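You operate a simulated robot arm through the tools that you are given. There is no shell and no other tool. Be economical: measure what you need, move in short steps, check, and stop when the job is done.

You run a simulated two-armed robot. Do the job below in one go: nothing can be reset, and whatever is moved stays where it is left.

Task
Take the short grey tube and leave it on top of the yellow filter cartridge. Take the long orange tube on the top of the white box nearest the door and put it away on the top of the green stand. Take the green brush and leave it on the top of the low brown box left of the aisle. Put the grey cup on the low ledge of the cone winder. Take the round brush and leave it on the lower shelf of the grey stand. Put the beige roller on the right end of the wooden bench away on the top of the tall steel table. Open the right bench drawer, put the brown paper tube in the inside of the right bench drawer, then shut the drawer. Any order will do. Set down upright: short grey tube, long orange tube, round brush.

It is judged by the outcome, as a careful person would: the job done as asked, and still so three seconds after it is handed in. It fails if anything else is knocked over, pushed out of place, dropped, spilled or broken.

Robot
Two 7-joint arms with three-finger grippers on one trunk, on a base that drives. Base frame: it is fixed to the floor where the robot stands at the start and does not move with it; the origin is under the middle of the robot, x ahead of it, y to its left, z up; the surface under the hand at the start is at about z = 0.5. Units: m, rad, N and s.
The left shoulder is at the start at [0.07, 0.146, 0.987], the right one opposite. With the tool pointing down near the work surface each hand reaches from about 0.1 to 0.64 m from the robot's upright axis, wherever it stands, measured 20 degrees to its own side. Places, roughly: beige roller (9x4x4 cm) [-2.8, -5.1, 0.9]; brown paper tube (10x3x4 cm) [-2.2, -4.9, 0.9]; green brush (5x8x5 cm) [-1.2, 0.9, 0.6]; grey cup (8x8x8 cm) [-5, 5.2, 1]; inside of the right bench drawer [-2.5, -4.8, 0.8]; long orange tube (7x7x21 cm) [1.3, -1, 0.5]; low ledge of the cone winder (16x240 cm) [-3.6, 6.78, 0.5]; lower shelf of the grey stand [-2.4, 2.7, 0.6]; right bench drawer [-2.5, -4.8, 0.8]; round brush (5x5x7 cm) [-4.8, 5.5, 1]; short grey tube (5x5x9 cm) [0.7, 0, 0.5]; top of the green stand [-2.3, -1.2, 0.8]; top of the low brown box left of the aisle [0.4, -3.4, 0.4]; top of the tall steel table [0.7, -7.2, 0.9]; yellow filter cartridge (6x6x13 cm) [0.5, -0.2, 0.6]. Payload 2.2 kg a hand.
The tool frame of a hand sits at the grasp point between the pads (the TCP): z along the fingers, y along the line on which they close. The tips reach 0.028 m beyond it. Largest opening 0.102 m; the body of the gripper starts 0.071 m behind the TCP.
Orientation is that of the tool frame in the base frame, as a unit quaternion [w, x, y, z]. With the fingers straight down and closing along the base's y, the tool's x points along the base's -x, its y along +y and its z along -z.

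Tools
- The arms move only by the tool nudge_tool. It takes "left_motion", "right_motion" or both (then of equal length, played together; a hand with none holds still); each is a list of rows, each a list of 3 entries, a list of its own where there are three numbers: the gripper command, from -1 (fully open) to 1 (shut), values between in proportion, then the shift along the base's x, y, z in m, then the turn, a rotation vector about the base's x, y, z in degrees. In form: [[grip, [tx, ty, tz], [ax, ay, az]], ...]. A call has 1 to 12 rows; each row shifts and turns the commanded pose from where the row before left it. Each row takes 0.2 s and may step no farther than 0.05 m and 0.15 rad from the row before; otherwise, or with a gripper value out of range, the whole call is refused. A pose out of reach is approached as far as the arm can. The call stops where the force on the tool passes 40 N (or 10 N more than at its start, if that is more) or the arm is blocked; 0.2 s more then pass. Each finger halts on what it meets, pressing with about 43 N; the grip force reading is that of the motor and also rises with nothing between the fingers. The clock runs only during rows and for 0.2 s after the last one: add rows that do not move to give the fingers time. It gives the time, the measured TCP pose, the force on the tool (base axes), the opening and the grip force at its end, in the units of the frame above (readings bear some noise), with the torque about the TCP (base axes, N m) and any sound that the robot's microphone picked up.
- Cameras (640 x 400 px; columns grow to the right, rows downward): "scene" is now at [0.1223, -0.0171, 1.1905]; the picture's right is [-0.22, -0.97, 0.00], its down [-0.78, 0.18, -0.60] and it looks along [0.58, -0.13, -0.80] (base axes); focal length 262 px, centre (320, 200). "left" rides on the left gripper at [0.072, 0.038, -0.086] in its tool frame; the picture's right is [-0.47, 0.88, 0.00], its down [-0.60, -0.32, -0.73] and it looks along [-0.65, -0.34, 0.68] (tool axes); focal length 256 px, centre (320, 200). "right" rides on the right gripper at [0.069, 0.044, -0.086] in its tool frame; the picture's right is [-0.53, 0.84, 0.00], its down [-0.58, -0.36, -0.73] and it looks along [-0.62, -0.39, 0.68] (tool axes); focal length 256 px, centre (320, 200). There is no depth. A picture from a camera that has moved, and an enlarged one, comes with that camera's place and axes in the base frame and with its lens.
- snapshot(camera): a new picture of that camera. The clock stands still meanwhile.
- raise_lower(by): slides the trunk up (or, below 0, down) by that many m; the arms and the scene camera ride with it, the base frame stays. It gives what a move gives, with no picture.
- roll_base(legs): drives the robot by 1 to 6 legs, each [ahead, left, turn to the left] in m, m and rad, along the robot's own axes; the way and the turn of a leg run together, so that a leg with both is an arc; at most 1.5 m and 3.142 rad a leg. The arms and the cameras ride along, it lands a little off, and it stops where it bumps. It gives what a move gives.
- turn_head(pan, tilt): turns the head with the scene camera to pan (to the left, within 1.501 rad either way) and tilt (down, from -0.506 to 1.204), counted from straight ahead of the robot. It gives what a move gives.
- enlarge(camera, box): a new picture of the part [left, top, right, bottom] of that camera's present view, enlarged. The clock stands still meanwhile.
- finish_job(): hands the job in; it is judged then, once.

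Work in short steps. Places have to be worked out from the pictures, the camera data and where the tool is seen: move nearer, look again, correct. Check each grasp and each placing, and mend what went wrong. You have 483 turns and 246 pictures in all, those below and enlarged ones among them. Open the grippers and draw the arms clear of the work before you hand the job in, unless the task says otherwise; then end with one line.

The tools are called after ">>>" as a command line: name --argument value ..., lists and objects as JSON in quotes. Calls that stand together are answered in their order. nudge_tool: Moves the arms, as the interface text tells. Its arguments: {"type":"object","properties":{"left_motion":{"type":"array"},"right_motion":{"type":"array"}},"required":[]} The other tools are called the same way: raise_lower (by) slides the trunk up or down; roll_base (legs) drives the base; turn_head (pan, tilt) turns the head that bears the scene camera; snapshot (camera) takes a picture; enlarge (camera, box) takes an enlarged picture of a part of a camera's view; finish_job () hands the job in.

At the start:

```text
clock: 0.0
left_eef_pos: [0.408, 0.0621, 0.8484]
left_tool_rot: [-0.001, 0.0, 1.0, 0.0]
left_contact_force: [0.6, 0.0, 0.2]
left_torque: [-0.03, 0.03, -0.03]
left_gripper_width: 0.1021
left_gripper_force: 0.0
right_eef_pos: [0.3409, -0.2345, 0.8786]
right_tool_rot: [0.0, 0.0, 1.0, 0.0]
right_contact_force: [0.5, 0.4, 0.4]
right_torque: [0.02, 0.02, 0.01]
right_gripper_width: 0.1019
right_gripper_force: 0.0
trunk travel left (down, up): [-0.525, 0.415]
robot x, y, heading: [0.0003, 0.0026, 0.002]
head pan, tilt: [-0.225, 0.93]
```

scene: 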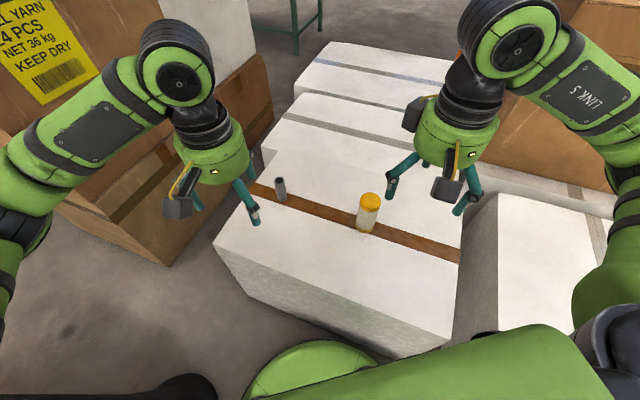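
right: 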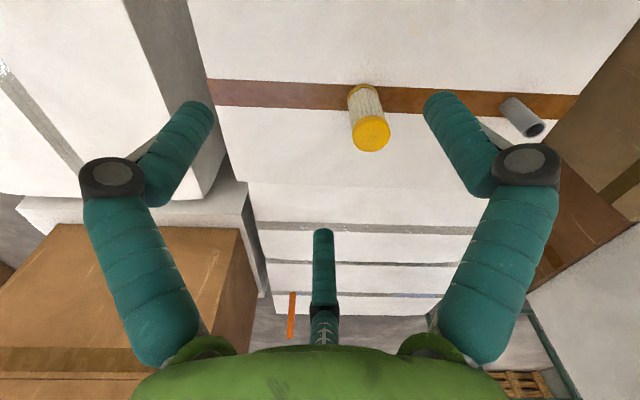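
left: 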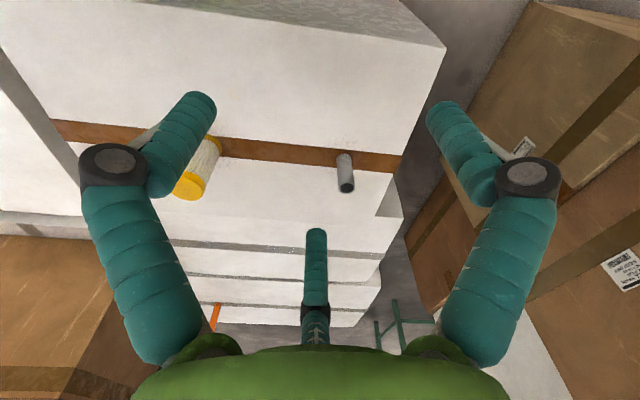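

I put the grey tube near (0.66, 0) and the cartridge near (0.50, -0.24), with the box stack turned about 38° from my heading. I look around with the head before moving.

>>> turn_head --pan -0.7 --tilt 0.5

>>> snapshot --camera "scene"

>>> turn_head --pan 0.7 --tilt 0.5

>>> snapshot --camera "scene"

>>> turn_head --pan -1.5 --tilt 0.5

>>> snapshot --camera "scene"

```text
clock: 0.9
left_eef_pos: [0.4092, 0.0622, 0.8486]
left_tool_rot: [0.0, 0.0, 1.0, -0.001]
left_contact_force: [-0.4, 0.2, -0.1]
left_torque: [-0.04, -0.02, 0.01]
left_gripper_width: 0.102
left_gripper_force: 0.0
right_eef_pos: [0.3407, -0.2354, 0.8776]
right_tool_rot: [0.0, 0.0, 1.0, 0.0]
right_contact_force: [-0.3, 0.1, 0.0]
right_torque: [0.0, -0.01, -0.03]
right_gripper_width: 0.1024
right_gripper_force: 0.1
trunk travel left (down, up): [-0.525, 0.415]
robot x, y, heading: [-0.0024, 0.0004, 0.0]
head pan, tilt: [-0.7, 0.499]
```

```text
242 pictures are left
camera scene: at [0.12, -0.0591, 1.2265], right [-0.64, -0.77, 0.0], down [-0.37, 0.31, -0.88], along [0.67, -0.56, -0.48], focal length 262 px, centre (320, 200)
```

scene: 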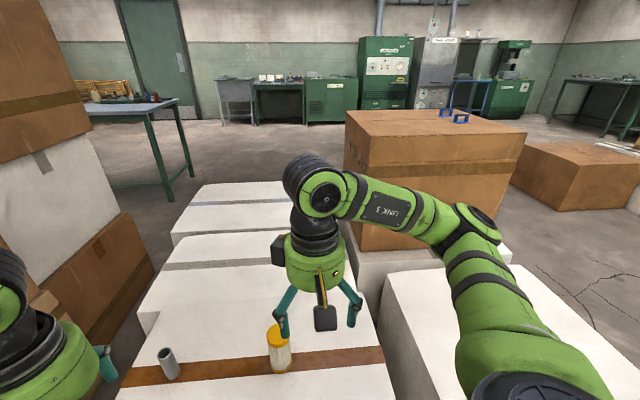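

```text
clock: 2.5
left_eef_pos: [0.4099, 0.0605, 0.8479]
left_tool_rot: [0.0, -0.001, 1.0, 0.0]
left_contact_force: [0.2, 0.4, 0.3]
left_torque: [0.02, 0.0, 0.02]
left_gripper_width: 0.102
left_gripper_force: 0.1
right_eef_pos: [0.34, -0.2342, 0.8773]
right_tool_rot: [0.001, 0.0, 1.0, 0.0]
right_contact_force: [0.3, 0.1, 0.6]
right_torque: [0.01, 0.0, 0.01]
right_gripper_width: 0.1021
right_gripper_force: 0.0
trunk travel left (down, up): [-0.525, 0.415]
robot x, y, heading: [-0.0004, -0.0, 0.002]
head pan, tilt: [0.7, 0.499]
```

```text
241 pictures are left
camera scene: at [0.1199, 0.0579, 1.2266], right [0.64, -0.77, 0.0], down [-0.37, -0.31, -0.88], along [0.67, 0.57, -0.48], focal length 262 px, centre (320, 200)
```

scene: 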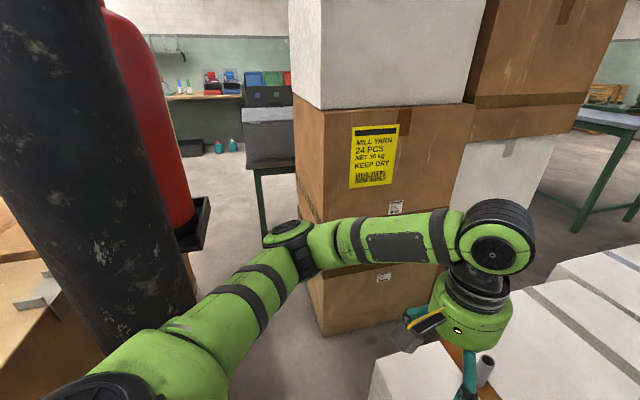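

```text
clock: 4.5
left_eef_pos: [0.4092, 0.0615, 0.8488]
left_tool_rot: [0.0, -0.001, 1.0, 0.001]
left_contact_force: [-0.1, -0.4, 0.1]
left_torque: [0.01, 0.02, -0.03]
left_gripper_width: 0.1019
left_gripper_force: 0.0
right_eef_pos: [0.3409, -0.235, 0.8783]
right_tool_rot: [-0.001, 0.0, 1.0, 0.0]
right_contact_force: [-0.2, -1.0, 0.4]
right_torque: [0.0, -0.03, 0.03]
right_gripper_width: 0.102
right_gripper_force: 0.1
trunk travel left (down, up): [-0.525, 0.415]
robot x, y, heading: [0.0022, 0.0002, 0.001]
head pan, tilt: [-1.499, 0.499]
```

```text
240 pictures are left
camera scene: at [0.0569, -0.0913, 1.2266], right [-1.0, -0.07, 0.0], down [-0.03, 0.48, -0.88], along [0.06, -0.88, -0.48], focal length 262 px, centre (320, 200)
```

scene: 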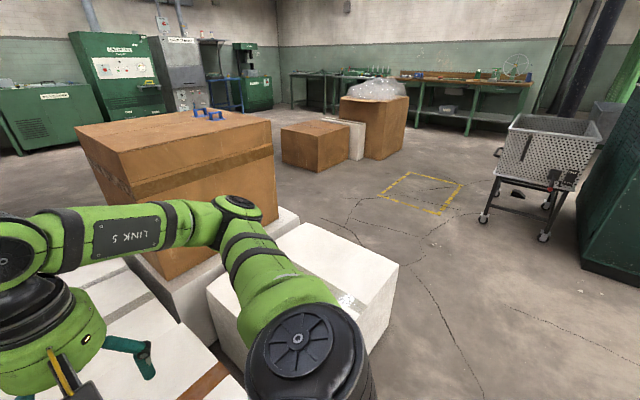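

The hall is now clear. Before I turn the base toward the box stack, I look down to see how much clearance the base has.

>>> turn_head --pan 0.0 --tilt 1.2

>>> snapshot --camera "scene"

```text
clock: 6.1
left_eef_pos: [0.4087, 0.0614, 0.8501]
left_tool_rot: [0.001, -0.001, 1.0, 0.0]
left_contact_force: [0.0, 0.5, 0.8]
left_torque: [0.02, 0.0, -0.02]
left_gripper_width: 0.1022
left_gripper_force: 0.1
right_eef_pos: [0.34, -0.2354, 0.8781]
right_tool_rot: [-0.001, -0.001, 1.0, 0.0]
right_contact_force: [-0.7, -0.1, -0.6]
right_torque: [-0.01, 0.01, -0.01]
right_gripper_width: 0.1017
right_gripper_force: 0.1
trunk travel left (down, up): [-0.525, 0.415]
robot x, y, heading: [-0.0006, -0.0061, -0.001]
head pan, tilt: [0.0, 1.201]
```

```text
239 pictures are left
camera scene: at [0.1062, -0.0007, 1.1729], right [0.0, -1.0, 0.0], down [-0.93, 0.0, -0.36], along [0.36, 0.0, -0.93], focal length 262 px, centre (320, 200)
```

scene: 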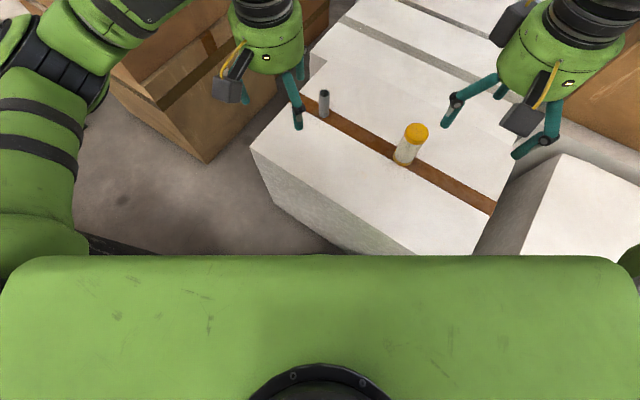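

The tube base comes out at (0.65, -0.01) and the cartridge at (0.49, -0.25). I turn right 0.5 rad to bring both within the left arm's reach.

>>> roll_base --legs '[[0, 0, -0.5]]'

>>> turn_head --pan 0.0 --tilt 1.0

>>> snapshot --camera "scene"

>>> snapshot --camera "left"

```text
clock: 7.9
left_eef_pos: [0.3875, -0.1417, 0.8474]
left_tool_rot: [0.0, 0.246, 0.969, 0.0]
left_contact_force: [0.3, -0.6, -0.6]
left_torque: [-0.01, -0.01, 0.01]
left_gripper_width: 0.102
left_gripper_force: 0.1
right_eef_pos: [0.1865, -0.3689, 0.8782]
right_tool_rot: [0.0, 0.248, 0.969, 0.0]
right_contact_force: [-0.9, 0.3, 0.1]
right_torque: [-0.04, -0.01, 0.01]
right_gripper_width: 0.1018
right_gripper_force: 0.1
trunk travel left (down, up): [-0.525, 0.415]
robot x, y, heading: [-0.0016, -0.0009, -0.497]
head pan, tilt: [0.0, 1.201]
```

```text
clock: 8.7
left_eef_pos: [0.3886, -0.1421, 0.8485]
left_tool_rot: [-0.001, 0.247, 0.969, -0.001]
left_contact_force: [0.6, 1.2, -0.3]
left_torque: [-0.04, 0.01, -0.01]
left_gripper_width: 0.102
left_gripper_force: 0.1
right_eef_pos: [0.1857, -0.369, 0.878]
right_tool_rot: [0.0, 0.248, 0.969, 0.0]
right_contact_force: [0.7, -0.1, 0.1]
right_torque: [0.01, 0.01, 0.0]
right_gripper_width: 0.102
right_gripper_force: 0.1
trunk travel left (down, up): [-0.525, 0.415]
robot x, y, heading: [0.0037, -0.0009, -0.499]
head pan, tilt: [0.0, 1.0]
```

```text
238 pictures are left
camera scene: at [0.1053, -0.058, 1.1854], right [-0.48, -0.88, 0.0], down [-0.74, 0.4, -0.54], along [0.47, -0.26, -0.84], focal length 262 px, centre (320, 200)
```

scene: 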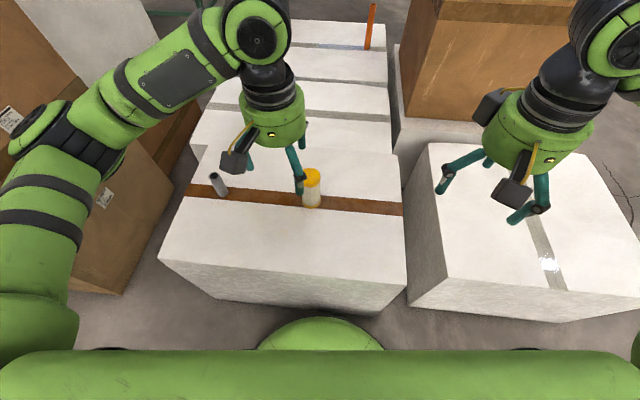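

```text
237 pictures are left
camera left: at [0.343, -0.0733, 0.9345], right [0.83, 0.55, 0.0], down [0.38, -0.57, 0.73], along [0.41, -0.61, -0.68], focal length 256 px, centre (320, 200)
```

left: 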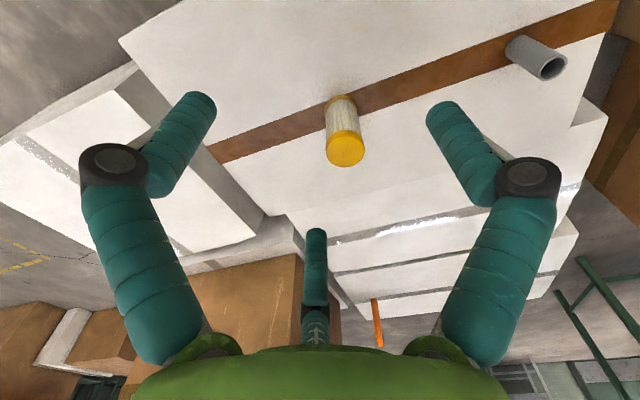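

The hand pictures fit a three-pronged gripper, with one prong along +y and two opposite it. I move the left hand high over the grey tube and look with the hand camera.

>>> nudge_tool --left_motion '[[-1, [0.038, 0.0189, -0.0211], [0, 0, 0]], [-1, [0.038, 0.0189, -0.0211], [0, 0, 0]], [-1, [0.038, 0.0189, -0.0211], [0, 0, 0]], [-1, [0.038, 0.0189, -0.0211], [0, 0, 0]], [-1, [0.038, 0.0189, -0.0211], [0, 0, 0]], [-1, [0.038, 0.0189, -0.0211], [0, 0, 0]], [-1, [0.038, 0.0189, -0.0211], [0, 0, 0]]]'

>>> snapshot --camera "left"

>>> snapshot --camera "scene"

```text
clock: 10.3
left_eef_pos: [0.6576, -0.01, 0.7016]
left_tool_rot: [-0.001, 0.247, 0.969, 0.0]
left_contact_force: [0.7, 0.1, -0.3]
left_torque: [-0.03, 0.04, -0.01]
left_gripper_width: 0.1019
left_gripper_force: 0.1
right_eef_pos: [0.1869, -0.37, 0.8781]
right_tool_rot: [-0.001, 0.248, 0.969, 0.0]
right_contact_force: [-0.6, 0.4, 0.1]
right_torque: [0.02, 0.04, -0.02]
right_gripper_width: 0.102
right_gripper_force: 0.0
trunk travel left (down, up): [-0.525, 0.415]
robot x, y, heading: [-0.0007, -0.003, -0.502]
head pan, tilt: [0.0, 1.0]
```

```text
236 pictures are left
camera left: at [0.6129, 0.0599, 0.7882], right [0.83, 0.55, 0.0], down [0.38, -0.57, 0.73], along [0.4, -0.61, -0.68], focal length 256 px, centre (320, 200)
```

left: 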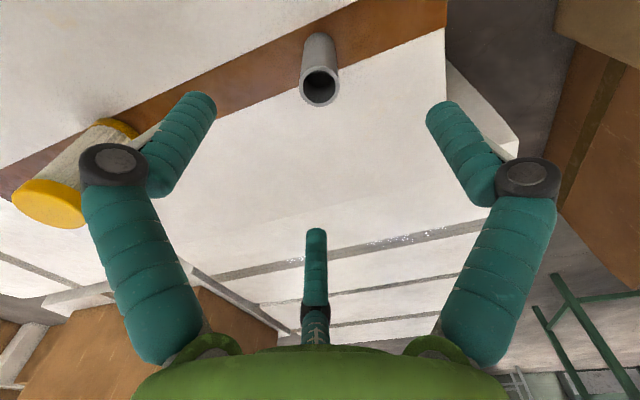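

```text
235 pictures are left
camera scene: at [0.1062, -0.058, 1.1854], right [-0.48, -0.88, 0.0], down [-0.74, 0.4, -0.54], along [0.47, -0.26, -0.84], focal length 262 px, centre (320, 200)
```

scene: 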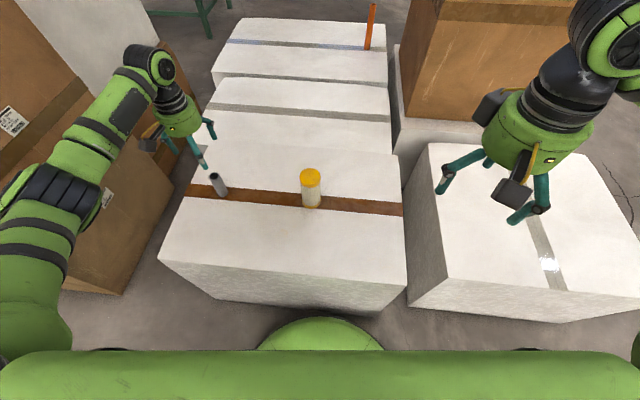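

The tube is centred under the TCP at about (0.658, -0.009). I go down to z ≈ 0.555 with the fingers open.

>>> nudge_tool --left_motion '[[-1, [0, 0, -0.04], [0, 0, 0]], [-1, [0, 0, -0.04], [0, 0, 0]], [-1, [0, 0, -0.036], [0, 0, 0]], [-1, [0, 0, -0.03], [0, 0, 0]]]'

>>> snapshot --camera "left"

```text
clock: 11.3
left_eef_pos: [0.6577, -0.0099, 0.5532]
left_tool_rot: [0.001, 0.247, 0.969, 0.001]
left_contact_force: [0.7, 0.8, -0.4]
left_torque: [-0.01, 0.03, 0.01]
left_gripper_width: 0.1022
left_gripper_force: 0.1
right_eef_pos: [0.1863, -0.3699, 0.8789]
right_tool_rot: [0.0, 0.247, 0.969, 0.0]
right_contact_force: [0.6, -0.5, 0.0]
right_torque: [0.0, -0.03, 0.01]
right_gripper_width: 0.102
right_gripper_force: 0.1
trunk travel left (down, up): [-0.525, 0.415]
robot x, y, heading: [0.0007, 0.0016, -0.5]
head pan, tilt: [0.0, 1.0]
```

```text
234 pictures are left
camera left: at [0.6121, 0.06, 0.6393], right [0.83, 0.55, 0.0], down [0.38, -0.57, 0.73], along [0.41, -0.61, -0.68], focal length 256 px, centre (320, 200)
```

left: 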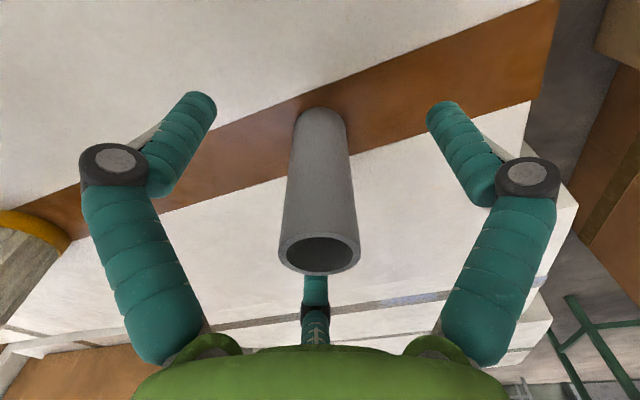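

The tube stands between the prongs, so I close the hand.

>>> nudge_tool --left_motion '[[1, [0, 0, 0], [0, 0, 0]], [1, [0, 0, 0], [0, 0, 0]], [1, [0, 0, 0], [0, 0, 0]]]'

>>> snapshot --camera "left"

```text
clock: 12.1
left_eef_pos: [0.6584, -0.0091, 0.5539]
left_tool_rot: [0.002, 0.247, 0.969, 0.001]
left_contact_force: [2.6, -1.1, 5.7]
left_torque: [-0.03, -0.09, -0.02]
left_gripper_width: 0.0296
left_gripper_force: 43.0
right_eef_pos: [0.1855, -0.3707, 0.8787]
right_tool_rot: [0.0, 0.247, 0.969, 0.0]
right_contact_force: [-0.3, 0.2, -0.4]
right_torque: [-0.02, 0.0, -0.02]
right_gripper_width: 0.1021
right_gripper_force: 0.1
trunk travel left (down, up): [-0.525, 0.415]
robot x, y, heading: [0.0023, -0.0002, -0.499]
head pan, tilt: [0.0, 1.0]
```

```text
233 pictures are left
camera left: at [0.612, 0.0596, 0.6407], right [0.83, 0.55, 0.0], down [0.38, -0.57, 0.73], along [0.41, -0.61, -0.68], focal length 256 px, centre (320, 200)
```

left: 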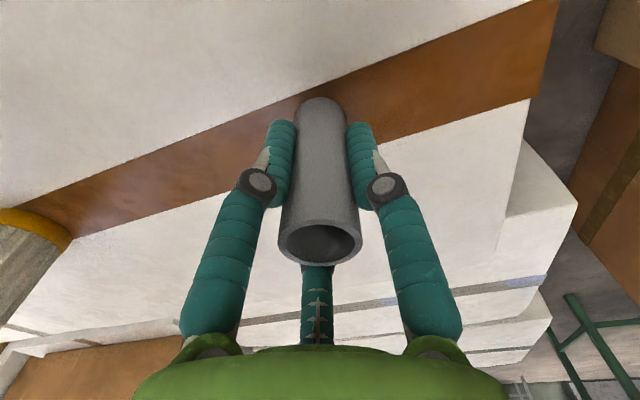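

The grip is firm at 0.030 m. I lift the tube straight up and carry it toward the cartridge.

>>> nudge_tool --left_motion '[[1, [0, 0, 0.04], [0, 0, 0]], [1, [0, 0, 0.05], [0, 0, 0]], [1, [0, 0, 0.05], [0, 0, 0]], [1, [0, 0, 0.05], [0, 0, 0]], [1, [0, 0, 0.03], [0, 0, 0]]]'

>>> snapshot --camera "left"

>>> enlarge --camera "scene" --box '[160, 100, 420, 260]'

```text
clock: 13.3
left_eef_pos: [0.6539, -0.0096, 0.7746]
left_tool_rot: [0.0, 0.247, 0.969, 0.0]
left_contact_force: [-0.3, -0.3, -0.6]
left_torque: [0.01, 0.0, 0.0]
left_gripper_width: 0.0298
left_gripper_force: 43.3
right_eef_pos: [0.1857, -0.3687, 0.8776]
right_tool_rot: [0.001, 0.248, 0.969, -0.001]
right_contact_force: [0.4, 0.2, 0.4]
right_torque: [0.04, -0.02, 0.03]
right_gripper_width: 0.1019
right_gripper_force: 0.0
trunk travel left (down, up): [-0.525, 0.415]
robot x, y, heading: [-0.0004, 0.0039, -0.5]
head pan, tilt: [0.0, 1.0]
```

```text
232 pictures are left
camera left: at [0.6088, 0.0589, 0.8617], right [0.83, 0.55, 0.0], down [0.38, -0.57, 0.73], along [0.4, -0.61, -0.68], focal length 256 px, centre (320, 200)
```

left: 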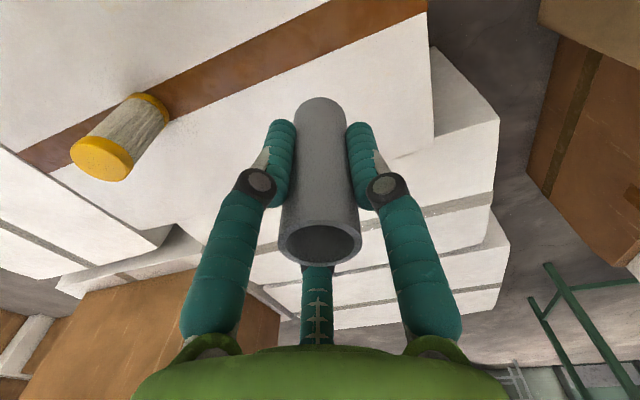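

```text
2.46 times, centred on (290, 180) of scene
camera zoom: at [0.1049, -0.0575, 1.1855], right [-0.48, -0.88, 0.0], down [-0.74, 0.4, -0.54], along [0.47, -0.26, -0.84], focal length 645 px, centre (394, 249)
```

zoom: 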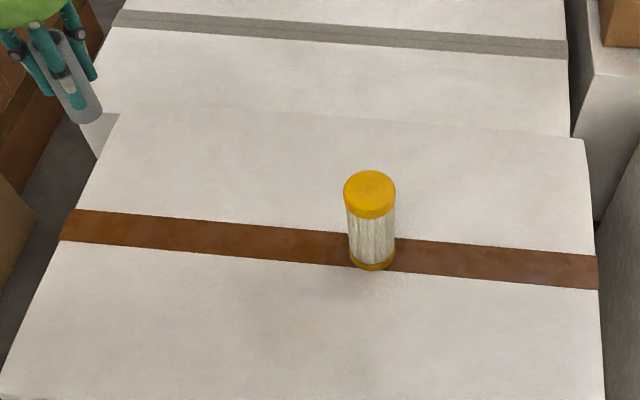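

The cartridge top centre comes out near (0.500, -0.24). I carry the tube over it at height.

>>> nudge_tool --left_motion '[[1, [-0.0257, -0.0383, 0], [0, 0, 0]], [1, [-0.0257, -0.0383, 0], [0, 0, 0]], [1, [-0.0257, -0.0383, 0], [0, 0, 0]], [1, [-0.0257, -0.0383, 0], [0, 0, 0]], [1, [-0.0257, -0.0383, 0], [0, 0, 0]], [1, [-0.0257, -0.0383, 0], [0, 0, 0]], [1, [0, 0, 0], [0, 0, 0]]]'

>>> snapshot --camera "left"

>>> enlarge --camera "scene" --box '[240, 120, 400, 220]'

>>> snapshot --camera "right"

```text
clock: 14.9
left_eef_pos: [0.4997, -0.2417, 0.7754]
left_tool_rot: [0.001, 0.246, 0.969, 0.0]
left_contact_force: [0.1, 0.1, 0.1]
left_torque: [-0.03, 0.05, 0.0]
left_gripper_width: 0.0297
left_gripper_force: 42.9
right_eef_pos: [0.1868, -0.3691, 0.878]
right_tool_rot: [-0.001, 0.248, 0.969, 0.0]
right_contact_force: [0.3, -0.4, -0.5]
right_torque: [0.0, 0.01, 0.01]
right_gripper_width: 0.1019
right_gripper_force: 0.1
trunk travel left (down, up): [-0.525, 0.415]
robot x, y, heading: [-0.0034, -0.0002, -0.498]
head pan, tilt: [0.0, 1.0]
```

```text
230 pictures are left
camera left: at [0.4549, -0.1728, 0.8615], right [0.83, 0.56, 0.0], down [0.38, -0.57, 0.73], along [0.41, -0.61, -0.68], focal length 256 px, centre (320, 200)
```

left: 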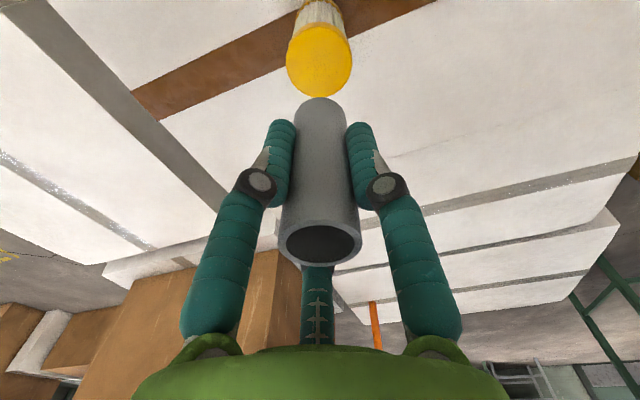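

```text
4.00 times, centred on (320, 170) of scene
camera zoom: at [0.1059, -0.057, 1.1855], right [-0.48, -0.88, 0.0], down [-0.74, 0.4, -0.54], along [0.47, -0.26, -0.84], focal length 1048 px, centre (320, 320)
```

zoom: 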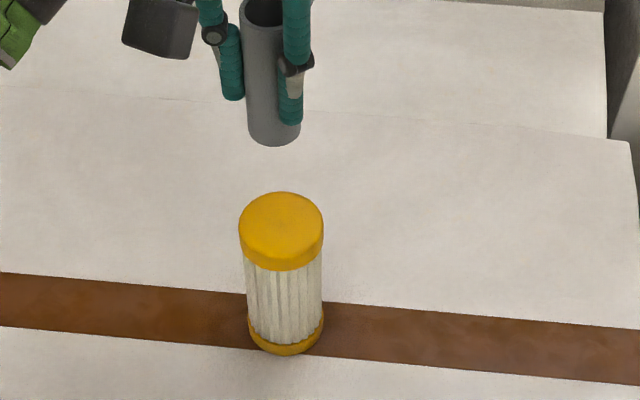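

```text
228 pictures are left
camera right: at [0.1465, -0.2974, 0.9646], right [0.87, 0.48, 0.0], down [0.33, -0.6, 0.73], along [0.35, -0.64, -0.68], focal length 256 px, centre (320, 200)
```

right: 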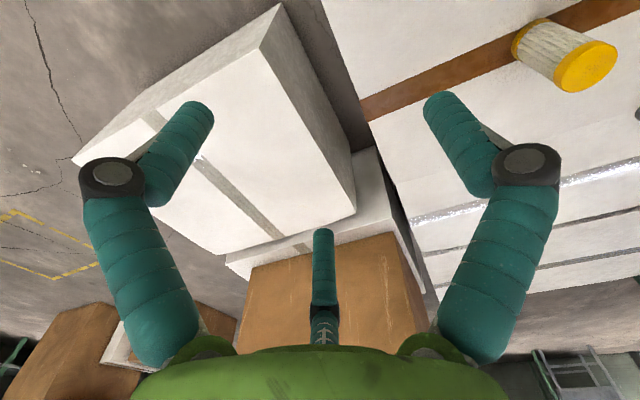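

The cartridge centre is about (-0.005, +0.003) from the tube. I correct that and lower to just above its top.

>>> nudge_tool --left_motion '[[1, [-0.005, 0.003, -0.02], [0, 0, 0]], [1, [0, 0, -0.03], [0, 0, 0]], [1, [0, 0, -0.02], [0, 0, 0]], [1, [0, 0, -0.01], [0, 0, 0]], [1, [0, 0, 0], [0, 0, 0]]]'

>>> enlarge --camera "scene" --box '[240, 120, 400, 220]'

>>> snapshot --camera "left"

```text
clock: 16.1
left_eef_pos: [0.4939, -0.2383, 0.693]
left_tool_rot: [0.0, 0.247, 0.969, 0.0]
left_contact_force: [0.3, 0.3, -0.8]
left_torque: [0.03, -0.02, 0.0]
left_gripper_width: 0.0299
left_gripper_force: 42.7
right_eef_pos: [0.1846, -0.3684, 0.8792]
right_tool_rot: [0.001, 0.248, 0.969, 0.0]
right_contact_force: [0.3, 0.0, 0.6]
right_torque: [-0.01, 0.02, 0.0]
right_gripper_width: 0.1016
right_gripper_force: 0.0
trunk travel left (down, up): [-0.525, 0.415]
robot x, y, heading: [-0.0008, 0.0038, -0.5]
head pan, tilt: [0.0, 1.0]
```

```text
4.00 times, centred on (320, 170) of scene
camera zoom: at [0.1053, -0.058, 1.1855], right [-0.48, -0.88, 0.0], down [-0.74, 0.4, -0.54], along [0.47, -0.26, -0.84], focal length 1048 px, centre (320, 320)
```

zoom: 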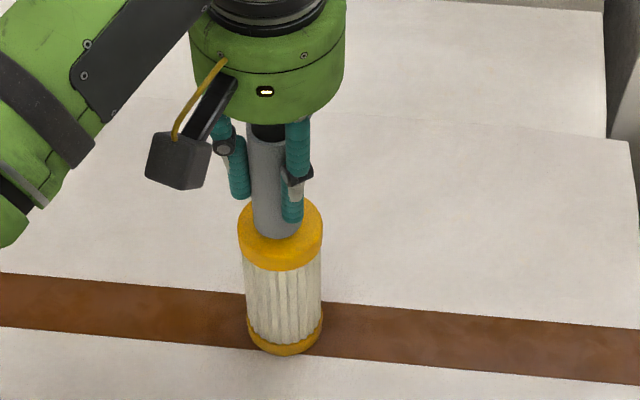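

```text
226 pictures are left
camera left: at [0.4495, -0.1699, 0.7806], right [0.83, 0.55, 0.0], down [0.38, -0.57, 0.73], along [0.41, -0.61, -0.68], focal length 256 px, centre (320, 200)
```

left: 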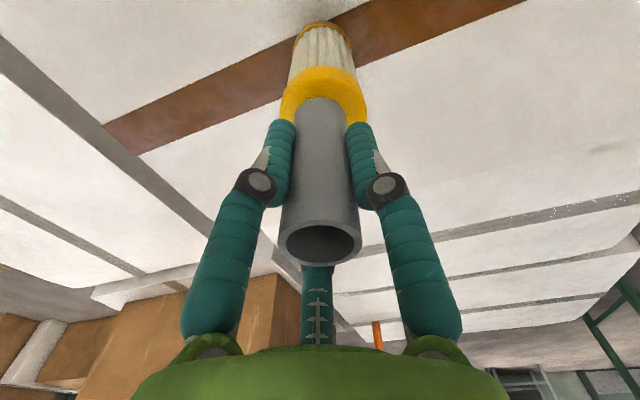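

The tube is over the cap with only a few millimetres left to go. I shift slightly and lower gently, watching the force.

>>> nudge_tool --left_motion '[[1, [-0.001, -0.002, -0.003], [0, 0, 0]], [1, [0, 0, -0.003], [0, 0, 0]], [1, [0, 0, 0], [0, 0, 0]]]'

```text
clock: 16.9
left_eef_pos: [0.4935, -0.241, 0.6881]
left_tool_rot: [0.0, 0.247, 0.969, 0.001]
left_contact_force: [-0.1, 0.2, -0.5]
left_torque: [0.02, -0.02, 0.02]
left_gripper_width: 0.03
left_gripper_force: 43.2
right_eef_pos: [0.1856, -0.3696, 0.878]
right_tool_rot: [-0.001, 0.249, 0.969, 0.0]
right_contact_force: [0.0, 0.7, -0.8]
right_torque: [-0.02, 0.0, -0.03]
right_gripper_width: 0.1019
right_gripper_force: 0.0
trunk travel left (down, up): [-0.525, 0.415]
robot x, y, heading: [-0.0028, 0.0009, -0.504]
head pan, tilt: [0.0, 1.0]
```

There is no contact yet, so I go down further in 2 mm steps.

>>> nudge_tool --left_motion '[[1, [0, 0, -0.002], [0, 0, 0]], [1, [0, 0, -0.002], [0, 0, 0]], [1, [0, 0, 0], [0, 0, 0]]]'

>>> enlarge --camera "scene" --box '[260, 140, 360, 203]'

```text
clock: 17.7
left_eef_pos: [0.4925, -0.2407, 0.6856]
left_tool_rot: [-0.001, 0.247, 0.969, 0.0]
left_contact_force: [-0.7, 1.0, -1.1]
left_torque: [0.02, 0.0, 0.0]
left_gripper_width: 0.03
left_gripper_force: 43.2
right_eef_pos: [0.1851, -0.3683, 0.8786]
right_tool_rot: [0.0, 0.248, 0.969, 0.0]
right_contact_force: [0.1, 0.7, -1.1]
right_torque: [-0.01, 0.01, 0.05]
right_gripper_width: 0.102
right_gripper_force: 0.1
trunk travel left (down, up): [-0.525, 0.415]
robot x, y, heading: [-0.0012, -0.002, -0.5]
head pan, tilt: [0.0, 1.0]
```

```text
6.35 times, centred on (310, 172) of scene
camera zoom: at [0.1053, -0.058, 1.1855], right [-0.48, -0.88, 0.0], down [-0.74, 0.4, -0.54], along [0.47, -0.26, -0.84], focal length 1663 px, centre (384, 381)
```

zoom: 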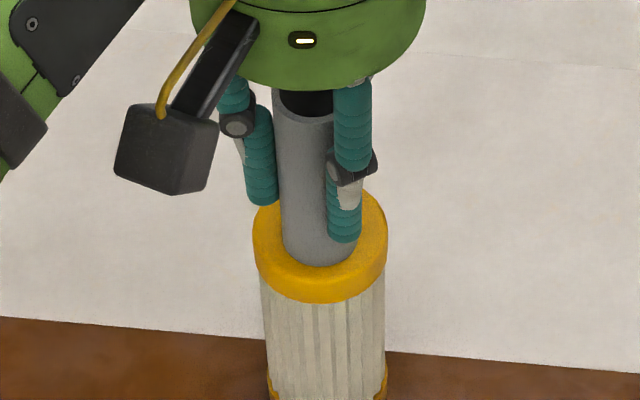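

>>> nudge_tool --left_motion '[[1, [0, 0, -0.002], [0, 0, 0]], [1, [0, 0, 0], [0, 0, 0]]]'

```text
clock: 18.3
left_eef_pos: [0.4941, -0.24, 0.6853]
left_tool_rot: [0.001, 0.248, 0.969, 0.0]
left_contact_force: [0.6, 0.2, 7.0]
left_torque: [0.01, 0.01, 0.03]
left_gripper_width: 0.0299
left_gripper_force: 42.8
right_eef_pos: [0.1851, -0.3686, 0.8781]
right_tool_rot: [0.0, 0.248, 0.969, 0.0]
right_contact_force: [-0.6, 0.1, -0.2]
right_torque: [-0.01, 0.02, -0.01]
right_gripper_width: 0.1021
right_gripper_force: 0.1
trunk travel left (down, up): [-0.525, 0.415]
robot x, y, heading: [0.0031, 0.0003, -0.498]
head pan, tilt: [0.0, 1.0]
```

A contact force of 7 N shows the tube is seated. I open the hand slowly and rise straight up.

>>> nudge_tool --left_motion '[[0.3, [0, 0, 0], [0, 0, 0]], [0.0, [0, 0, 0], [0, 0, 0]], [-0.5, [0, 0, 0], [0, 0, 0]], [-0.8, [0, 0, 0], [0, 0, 0]], [-0.8, [0, 0, 0.02], [0, 0, 0]], [-0.8, [0, 0, 0.04], [0, 0, 0]], [-0.8, [0, 0, 0.05], [0, 0, 0]], [-0.8, [0, 0, 0.05], [0, 0, 0]]]'

>>> snapshot --camera "left"

>>> snapshot --camera "scene"

```text
clock: 20.1
left_eef_pos: [0.4903, -0.2376, 0.8456]
left_tool_rot: [0.0, 0.247, 0.969, 0.001]
left_contact_force: [-0.3, -0.2, -0.2]
left_torque: [0.04, -0.04, 0.02]
left_gripper_width: 0.0919
left_gripper_force: 0.1
right_eef_pos: [0.1839, -0.3695, 0.8788]
right_tool_rot: [0.0, 0.248, 0.969, 0.0]
right_contact_force: [0.4, 0.6, -0.3]
right_torque: [-0.01, 0.0, 0.01]
right_gripper_width: 0.1024
right_gripper_force: 0.0
trunk travel left (down, up): [-0.525, 0.415]
robot x, y, heading: [-0.0023, 0.0009, -0.499]
head pan, tilt: [0.0, 1.0]
```

```text
224 pictures are left
camera left: at [0.4451, -0.1686, 0.9313], right [0.83, 0.55, 0.0], down [0.38, -0.57, 0.73], along [0.41, -0.61, -0.68], focal length 256 px, centre (320, 200)
```

left: 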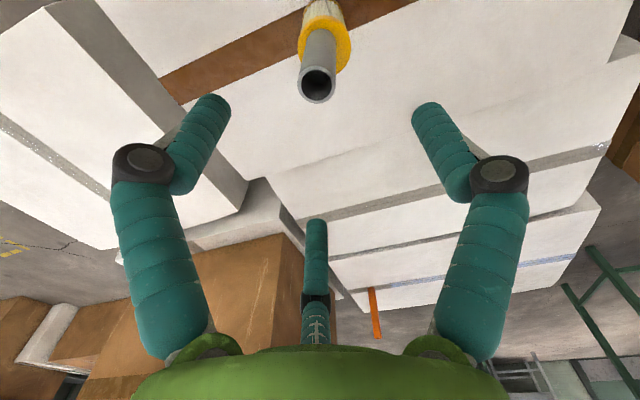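

```text
223 pictures are left
camera scene: at [0.1042, -0.0579, 1.1855], right [-0.48, -0.88, 0.0], down [-0.74, 0.4, -0.54], along [0.47, -0.26, -0.84], focal length 262 px, centre (320, 200)
```

scene: 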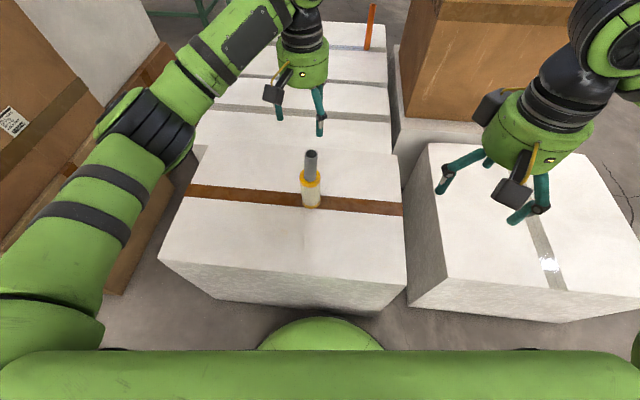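

The grey tube stands on the cartridge. I pull the left hand in to a carry pose and then look left and behind before driving.

>>> nudge_tool --left_motion '[[-1, [-0.02, 0.02, 0.03], [0, 0, 0]], [-1, [-0.026, 0.033, 0.01], [0, 0, 0]], [-1, [-0.026, 0.033, 0.01], [0, 0, 0]], [-1, [-0.026, 0.033, 0.01], [0, 0, 0]], [-1, [-0.026, 0.033, 0], [0, 0, 0]]]'

>>> turn_head --pan 1.5 --tilt 0.4

>>> snapshot --camera "scene"

>>> turn_head --pan -1.5 --tilt 0.4

>>> snapshot --camera "scene"

```text
clock: 21.3
left_eef_pos: [0.3681, -0.0832, 0.9052]
left_tool_rot: [0.0, 0.247, 0.969, 0.0]
left_contact_force: [-0.2, 0.8, 0.1]
left_torque: [0.02, -0.02, -0.02]
left_gripper_width: 0.1022
left_gripper_force: 0.0
right_eef_pos: [0.1856, -0.368, 0.88]
right_tool_rot: [0.0, 0.248, 0.969, 0.0]
right_contact_force: [0.3, -0.1, 1.0]
right_torque: [-0.03, -0.01, 0.03]
right_gripper_width: 0.1019
right_gripper_force: 0.0
trunk travel left (down, up): [-0.525, 0.415]
robot x, y, heading: [-0.002, 0.0015, -0.502]
head pan, tilt: [0.0, 1.0]
```

```text
clock: 22.9
left_eef_pos: [0.3695, -0.0849, 0.9047]
left_tool_rot: [0.0, 0.247, 0.969, -0.001]
left_contact_force: [0.4, 0.3, -0.5]
left_torque: [-0.01, -0.02, -0.09]
left_gripper_width: 0.102
left_gripper_force: 0.2
right_eef_pos: [0.1859, -0.3688, 0.8775]
right_tool_rot: [0.001, 0.248, 0.969, 0.0]
right_contact_force: [-0.7, 0.3, -0.8]
right_torque: [0.02, 0.02, 0.02]
right_gripper_width: 0.1019
right_gripper_force: 0.0
trunk travel left (down, up): [-0.525, 0.415]
robot x, y, heading: [-0.0029, -0.001, -0.502]
head pan, tilt: [1.499, 0.4]
```

```text
222 pictures are left
camera scene: at [0.0944, 0.0532, 1.2357], right [0.84, -0.54, 0.0], down [-0.21, -0.33, -0.92], along [0.5, 0.77, -0.39], focal length 262 px, centre (320, 200)
```

scene: 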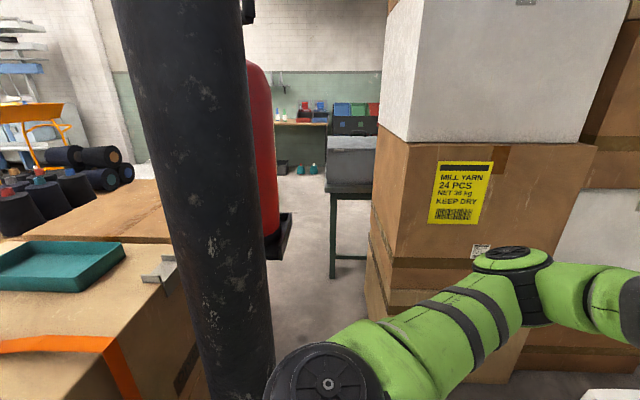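

```text
clock: 25.5
left_eef_pos: [0.3696, -0.0847, 0.904]
left_tool_rot: [0.0, 0.247, 0.969, 0.0]
left_contact_force: [-0.1, -0.3, 0.3]
left_torque: [0.02, -0.03, 0.0]
left_gripper_width: 0.1019
left_gripper_force: 0.1
right_eef_pos: [0.1864, -0.3701, 0.8793]
right_tool_rot: [-0.001, 0.248, 0.969, 0.0]
right_contact_force: [-0.3, 0.6, 0.3]
right_torque: [0.02, 0.02, -0.01]
right_gripper_width: 0.1016
right_gripper_force: 0.0
trunk travel left (down, up): [-0.525, 0.415]
robot x, y, heading: [0.0031, 0.0013, -0.503]
head pan, tilt: [-1.499, 0.4]
```

```text
221 pictures are left
camera scene: at [0.0057, -0.1088, 1.2357], right [-0.91, 0.42, 0.0], down [0.16, 0.35, -0.92], along [-0.38, -0.84, -0.39], focal length 262 px, centre (320, 200)
```

scene: 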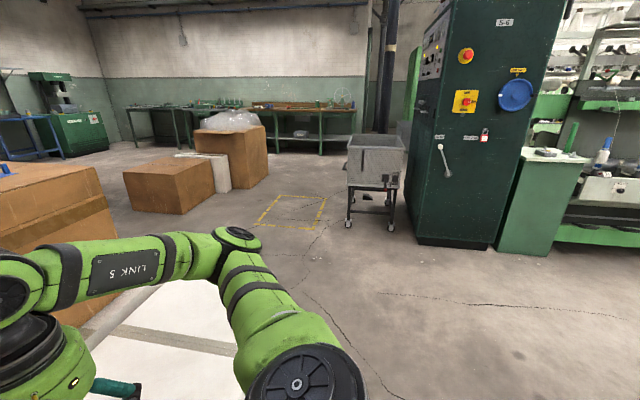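

There is a column close on my left, while the floor behind and to the right is open. I move back and right, then turn to see the area behind.

>>> roll_base --legs '[[-0.35, -0.3, 0], [-0.15, -0.15, -1.2]]'

>>> turn_head --pan -1.3 --tilt 0.4

>>> snapshot --camera "scene"

```text
clock: 31.2
left_eef_pos: [-0.5888, -0.4062, 0.9049]
left_tool_rot: [0.0, 0.756, 0.655, 0.001]
left_contact_force: [0.3, 0.3, 0.9]
left_torque: [0.0, -0.02, 0.0]
left_gripper_width: 0.102
left_gripper_force: 0.0
right_eef_pos: [-0.9187, -0.3337, 0.8783]
right_tool_rot: [0.0, 0.757, 0.654, 0.001]
right_contact_force: [-0.5, 1.2, -0.7]
right_torque: [-0.03, 0.0, -0.02]
right_gripper_width: 0.1021
right_gripper_force: 0.0
trunk travel left (down, up): [-0.525, 0.415]
robot x, y, heading: [-0.6365, -0.0287, -1.715]
head pan, tilt: [-1.499, 0.4]
```

```text
clock: 31.9
left_eef_pos: [-0.588, -0.4056, 0.9048]
left_tool_rot: [0.0, 0.756, 0.655, 0.0]
left_contact_force: [-0.4, 0.7, 0.0]
left_torque: [0.01, 0.03, 0.04]
left_gripper_width: 0.1016
left_gripper_force: 0.0
right_eef_pos: [-0.919, -0.3331, 0.8783]
right_tool_rot: [0.001, 0.757, 0.654, 0.001]
right_contact_force: [0.3, 0.0, -0.3]
right_torque: [0.0, -0.02, -0.02]
right_gripper_width: 0.1018
right_gripper_force: 0.1
trunk travel left (down, up): [-0.525, 0.415]
robot x, y, heading: [-0.6428, -0.0341, -1.711]
head pan, tilt: [-1.3, 0.4]
```

```text
220 pictures are left
camera scene: at [-0.7371, -0.0919, 1.2357], right [-0.13, 0.99, 0.0], down [0.39, 0.05, -0.92], along [-0.91, -0.12, -0.39], focal length 262 px, centre (320, 200)
```

scene: 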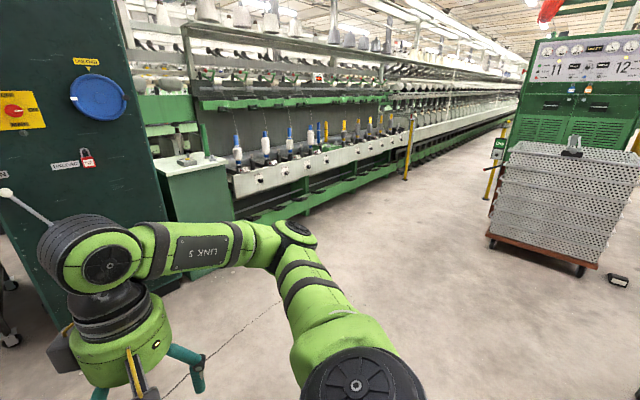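

The green stand shows at about (-2.2, -1.1). I turn further right to find the green brush.

>>> roll_base --legs '[[0, 0, -1.4]]'

>>> turn_head --pan -0.7 --tilt 0.5

>>> snapshot --camera "scene"

```text
clock: 35.8
left_eef_pos: [-0.9989, -0.147, 0.9051]
left_tool_rot: [0.0, 1.0, 0.019, 0.0]
left_contact_force: [0.5, -0.1, -0.2]
left_torque: [-0.02, 0.0, -0.01]
left_gripper_width: 0.102
left_gripper_force: 0.0
right_eef_pos: [-0.987, 0.1917, 0.8776]
right_tool_rot: [0.0, 1.0, 0.019, -0.001]
right_contact_force: [0.1, 0.1, -0.2]
right_torque: [-0.01, -0.01, 0.0]
right_gripper_width: 0.1022
right_gripper_force: 0.1
trunk travel left (down, up): [-0.525, 0.415]
robot x, y, heading: [-0.6411, -0.0315, -3.108]
head pan, tilt: [-1.3, 0.4]
```

```text
clock: 36.8
left_eef_pos: [-0.9983, -0.1469, 0.9037]
left_tool_rot: [0.001, 1.0, 0.019, 0.0]
left_contact_force: [-0.1, -0.6, -0.1]
left_torque: [-0.05, -0.01, 0.03]
left_gripper_width: 0.102
left_gripper_force: 0.0
right_eef_pos: [-0.9864, 0.1931, 0.8777]
right_tool_rot: [-0.001, 1.0, 0.018, 0.0]
right_contact_force: [0.7, 0.7, 0.9]
right_torque: [0.02, 0.03, -0.02]
right_gripper_width: 0.102
right_gripper_force: 0.0
trunk travel left (down, up): [-0.525, 0.415]
robot x, y, heading: [-0.6424, -0.0308, -3.107]
head pan, tilt: [-0.7, 0.499]
```

```text
219 pictures are left
camera scene: at [-0.7597, 0.0235, 1.2266], right [0.62, 0.79, 0.0], down [0.38, -0.29, -0.88], along [-0.69, 0.54, -0.48], focal length 262 px, centre (320, 200)
```

scene: 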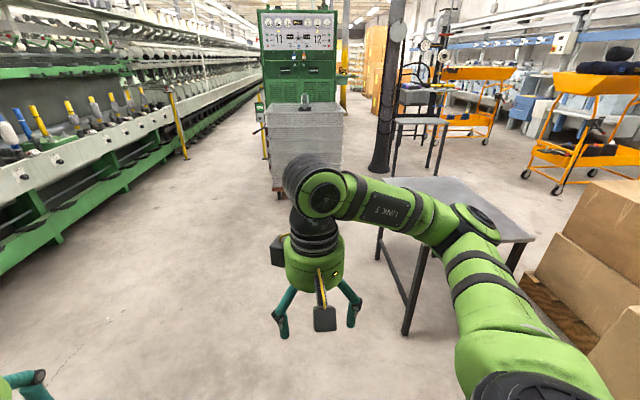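

The brush should be on the grey table, hidden behind my arm. I turn right to face it.

>>> roll_base --legs '[[0.1, 0, -0.8]]'

>>> turn_head --pan 0.0 --tilt 0.6

>>> snapshot --camera "scene"

```text
clock: 39.3
left_eef_pos: [-1.0667, 0.1807, 0.9039]
left_tool_rot: [0.0, 0.929, -0.37, 0.001]
left_contact_force: [-0.6, -0.4, -0.7]
left_torque: [0.01, 0.0, -0.01]
left_gripper_width: 0.1023
left_gripper_force: 0.0
right_eef_pos: [-0.8172, 0.4094, 0.8776]
right_tool_rot: [0.001, 0.929, -0.371, 0.0]
right_contact_force: [-0.2, 0.2, -0.5]
right_torque: [0.01, 0.01, 0.04]
right_gripper_width: 0.1022
right_gripper_force: 0.1
trunk travel left (down, up): [-0.525, 0.415]
robot x, y, heading: [-0.7312, 0.0092, 2.382]
head pan, tilt: [-0.7, 0.499]
```

```text
clock: 40.3
left_eef_pos: [-1.0683, 0.1821, 0.9043]
left_tool_rot: [0.0, 0.929, -0.37, 0.001]
left_contact_force: [-0.2, -0.6, -0.1]
left_torque: [0.0, -0.01, 0.0]
left_gripper_width: 0.102
left_gripper_force: 0.1
right_eef_pos: [-0.8176, 0.4081, 0.8787]
right_tool_rot: [0.0, 0.929, -0.371, 0.0]
right_contact_force: [0.3, -0.4, 0.1]
right_torque: [0.02, 0.01, 0.01]
right_gripper_width: 0.1022
right_gripper_force: 0.0
trunk travel left (down, up): [-0.525, 0.415]
robot x, y, heading: [-0.7325, 0.0022, 2.381]
head pan, tilt: [0.0, 0.6]
```

```text
218 pictures are left
camera scene: at [-0.8324, 0.1, 1.2175], right [0.69, 0.72, 0.0], down [0.41, -0.39, -0.83], along [-0.6, 0.57, -0.56], focal length 262 px, centre (320, 200)
```

scene: 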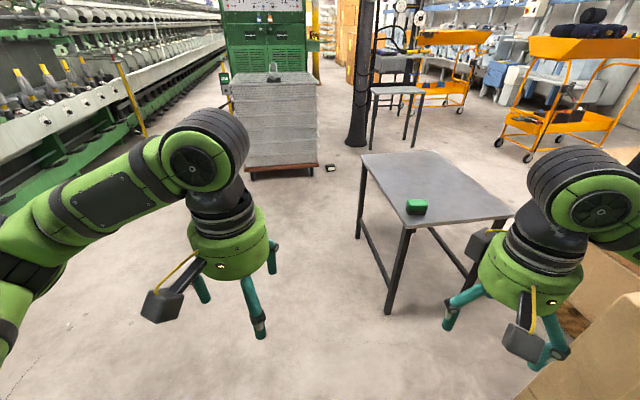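

The green brush is on the near corner of the grey table at about (-1.19, 0.97). I drive to about (-1.45, 0.5) with heading 1.43 so the right hand can reach it.

>>> roll_base --legs '[[0.866, 0.135, 0], [0, 0, -0.95]]'

>>> turn_head --pan -0.3 --tilt 0.9

>>> snapshot --camera "scene"

>>> snapshot --camera "right"

```text
clock: 47.4
left_eef_pos: [-1.5081, 0.8729, 0.9049]
left_tool_rot: [-0.001, -0.66, 0.752, 0.0]
left_contact_force: [-0.1, 0.6, 0.0]
left_torque: [0.02, 0.0, 0.0]
left_gripper_width: 0.1018
left_gripper_force: 0.1
right_eef_pos: [-1.1747, 0.805, 0.8789]
right_tool_rot: [0.0, -0.659, 0.752, 0.0]
right_contact_force: [0.2, -0.2, 0.7]
right_torque: [0.03, 0.01, -0.02]
right_gripper_width: 0.102
right_gripper_force: 0.2
trunk travel left (down, up): [-0.525, 0.415]
robot x, y, heading: [-1.4529, 0.5019, 1.443]
head pan, tilt: [0.0, 0.6]
```

```text
clock: 48.2
left_eef_pos: [-1.5056, 0.8725, 0.905]
left_tool_rot: [0.0, -0.661, 0.751, 0.0]
left_contact_force: [0.1, 0.6, -0.2]
left_torque: [0.0, -0.01, -0.01]
left_gripper_width: 0.102
left_gripper_force: 0.0
right_eef_pos: [-1.1763, 0.8061, 0.8785]
right_tool_rot: [0.0, -0.66, 0.752, -0.001]
right_contact_force: [0.0, 0.2, 0.5]
right_torque: [0.0, -0.01, 0.01]
right_gripper_width: 0.1018
right_gripper_force: 0.1
trunk travel left (down, up): [-0.525, 0.415]
robot x, y, heading: [-1.4533, 0.4983, 1.441]
head pan, tilt: [-0.3, 0.901]
```

```text
217 pictures are left
camera scene: at [-1.4141, 0.6155, 1.1928], right [0.91, -0.42, 0.0], down [-0.33, -0.71, -0.62], along [0.26, 0.56, -0.78], focal length 262 px, centre (320, 200)
```

scene: 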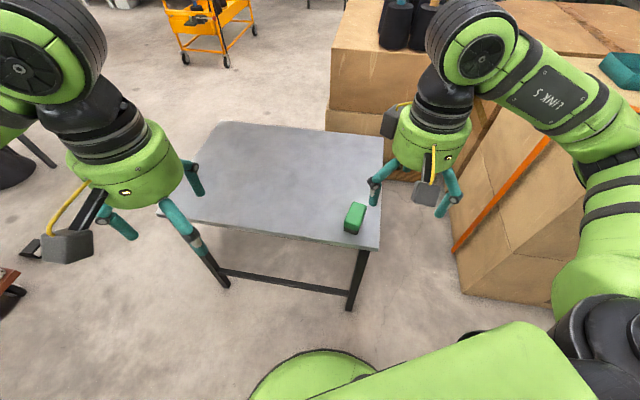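

```text
216 pictures are left
camera right: at [-1.2276, 0.7412, 0.9643], right [-0.77, 0.64, 0.0], down [0.44, 0.52, 0.73], along [0.47, 0.56, -0.68], focal length 256 px, centre (320, 200)
```

right: 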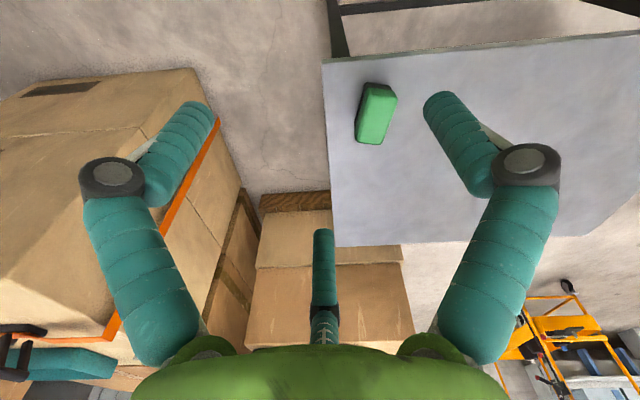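

The brush centre is about (-1.168, 0.938), with its long side at about 50°. I turn the right hand -32° so it closes across the width, and go down to a viewing height above it.

>>> nudge_tool --right_motion '[[-1, [0.004, 0.0312, -0.037], [0, 0, -8]], [-1, [0.004, 0.0312, -0.037], [0, 0, -8]], [-1, [0.004, 0.0312, -0.037], [0, 0, -8]], [-1, [0.004, 0.0312, -0.037], [0, 0, -8]], [-1, [0, 0, 0], [0, 0, 0]]]'

>>> snapshot --camera "right"

```text
clock: 49.4
left_eef_pos: [-1.5068, 0.872, 0.905]
left_tool_rot: [0.0, -0.659, 0.752, 0.0]
left_contact_force: [0.0, 0.4, 0.4]
left_torque: [0.0, 0.0, -0.01]
left_gripper_width: 0.1021
left_gripper_force: 0.1
right_eef_pos: [-1.1601, 0.9313, 0.7269]
right_tool_rot: [0.0, -0.425, 0.905, 0.0]
right_contact_force: [-0.4, -0.2, 0.0]
right_torque: [0.03, 0.01, 0.0]
right_gripper_width: 0.1019
right_gripper_force: 0.0
trunk travel left (down, up): [-0.525, 0.415]
robot x, y, heading: [-1.4518, 0.4973, 1.439]
head pan, tilt: [-0.3, 0.901]
```

```text
215 pictures are left
camera right: at [-1.2371, 0.9054, 0.8131], right [-0.31, 0.95, 0.0], down [0.65, 0.21, 0.73], along [0.7, 0.23, -0.68], focal length 256 px, centre (320, 200)
```

right: 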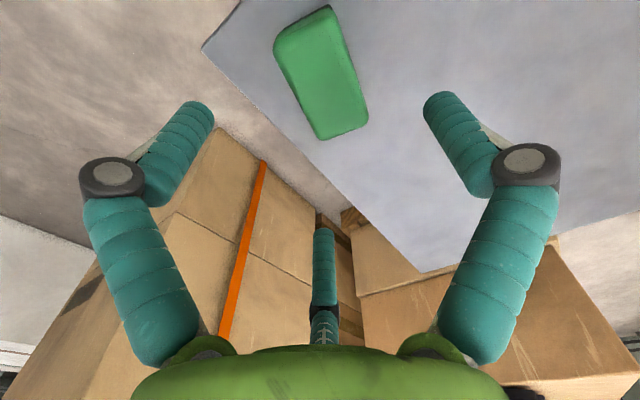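

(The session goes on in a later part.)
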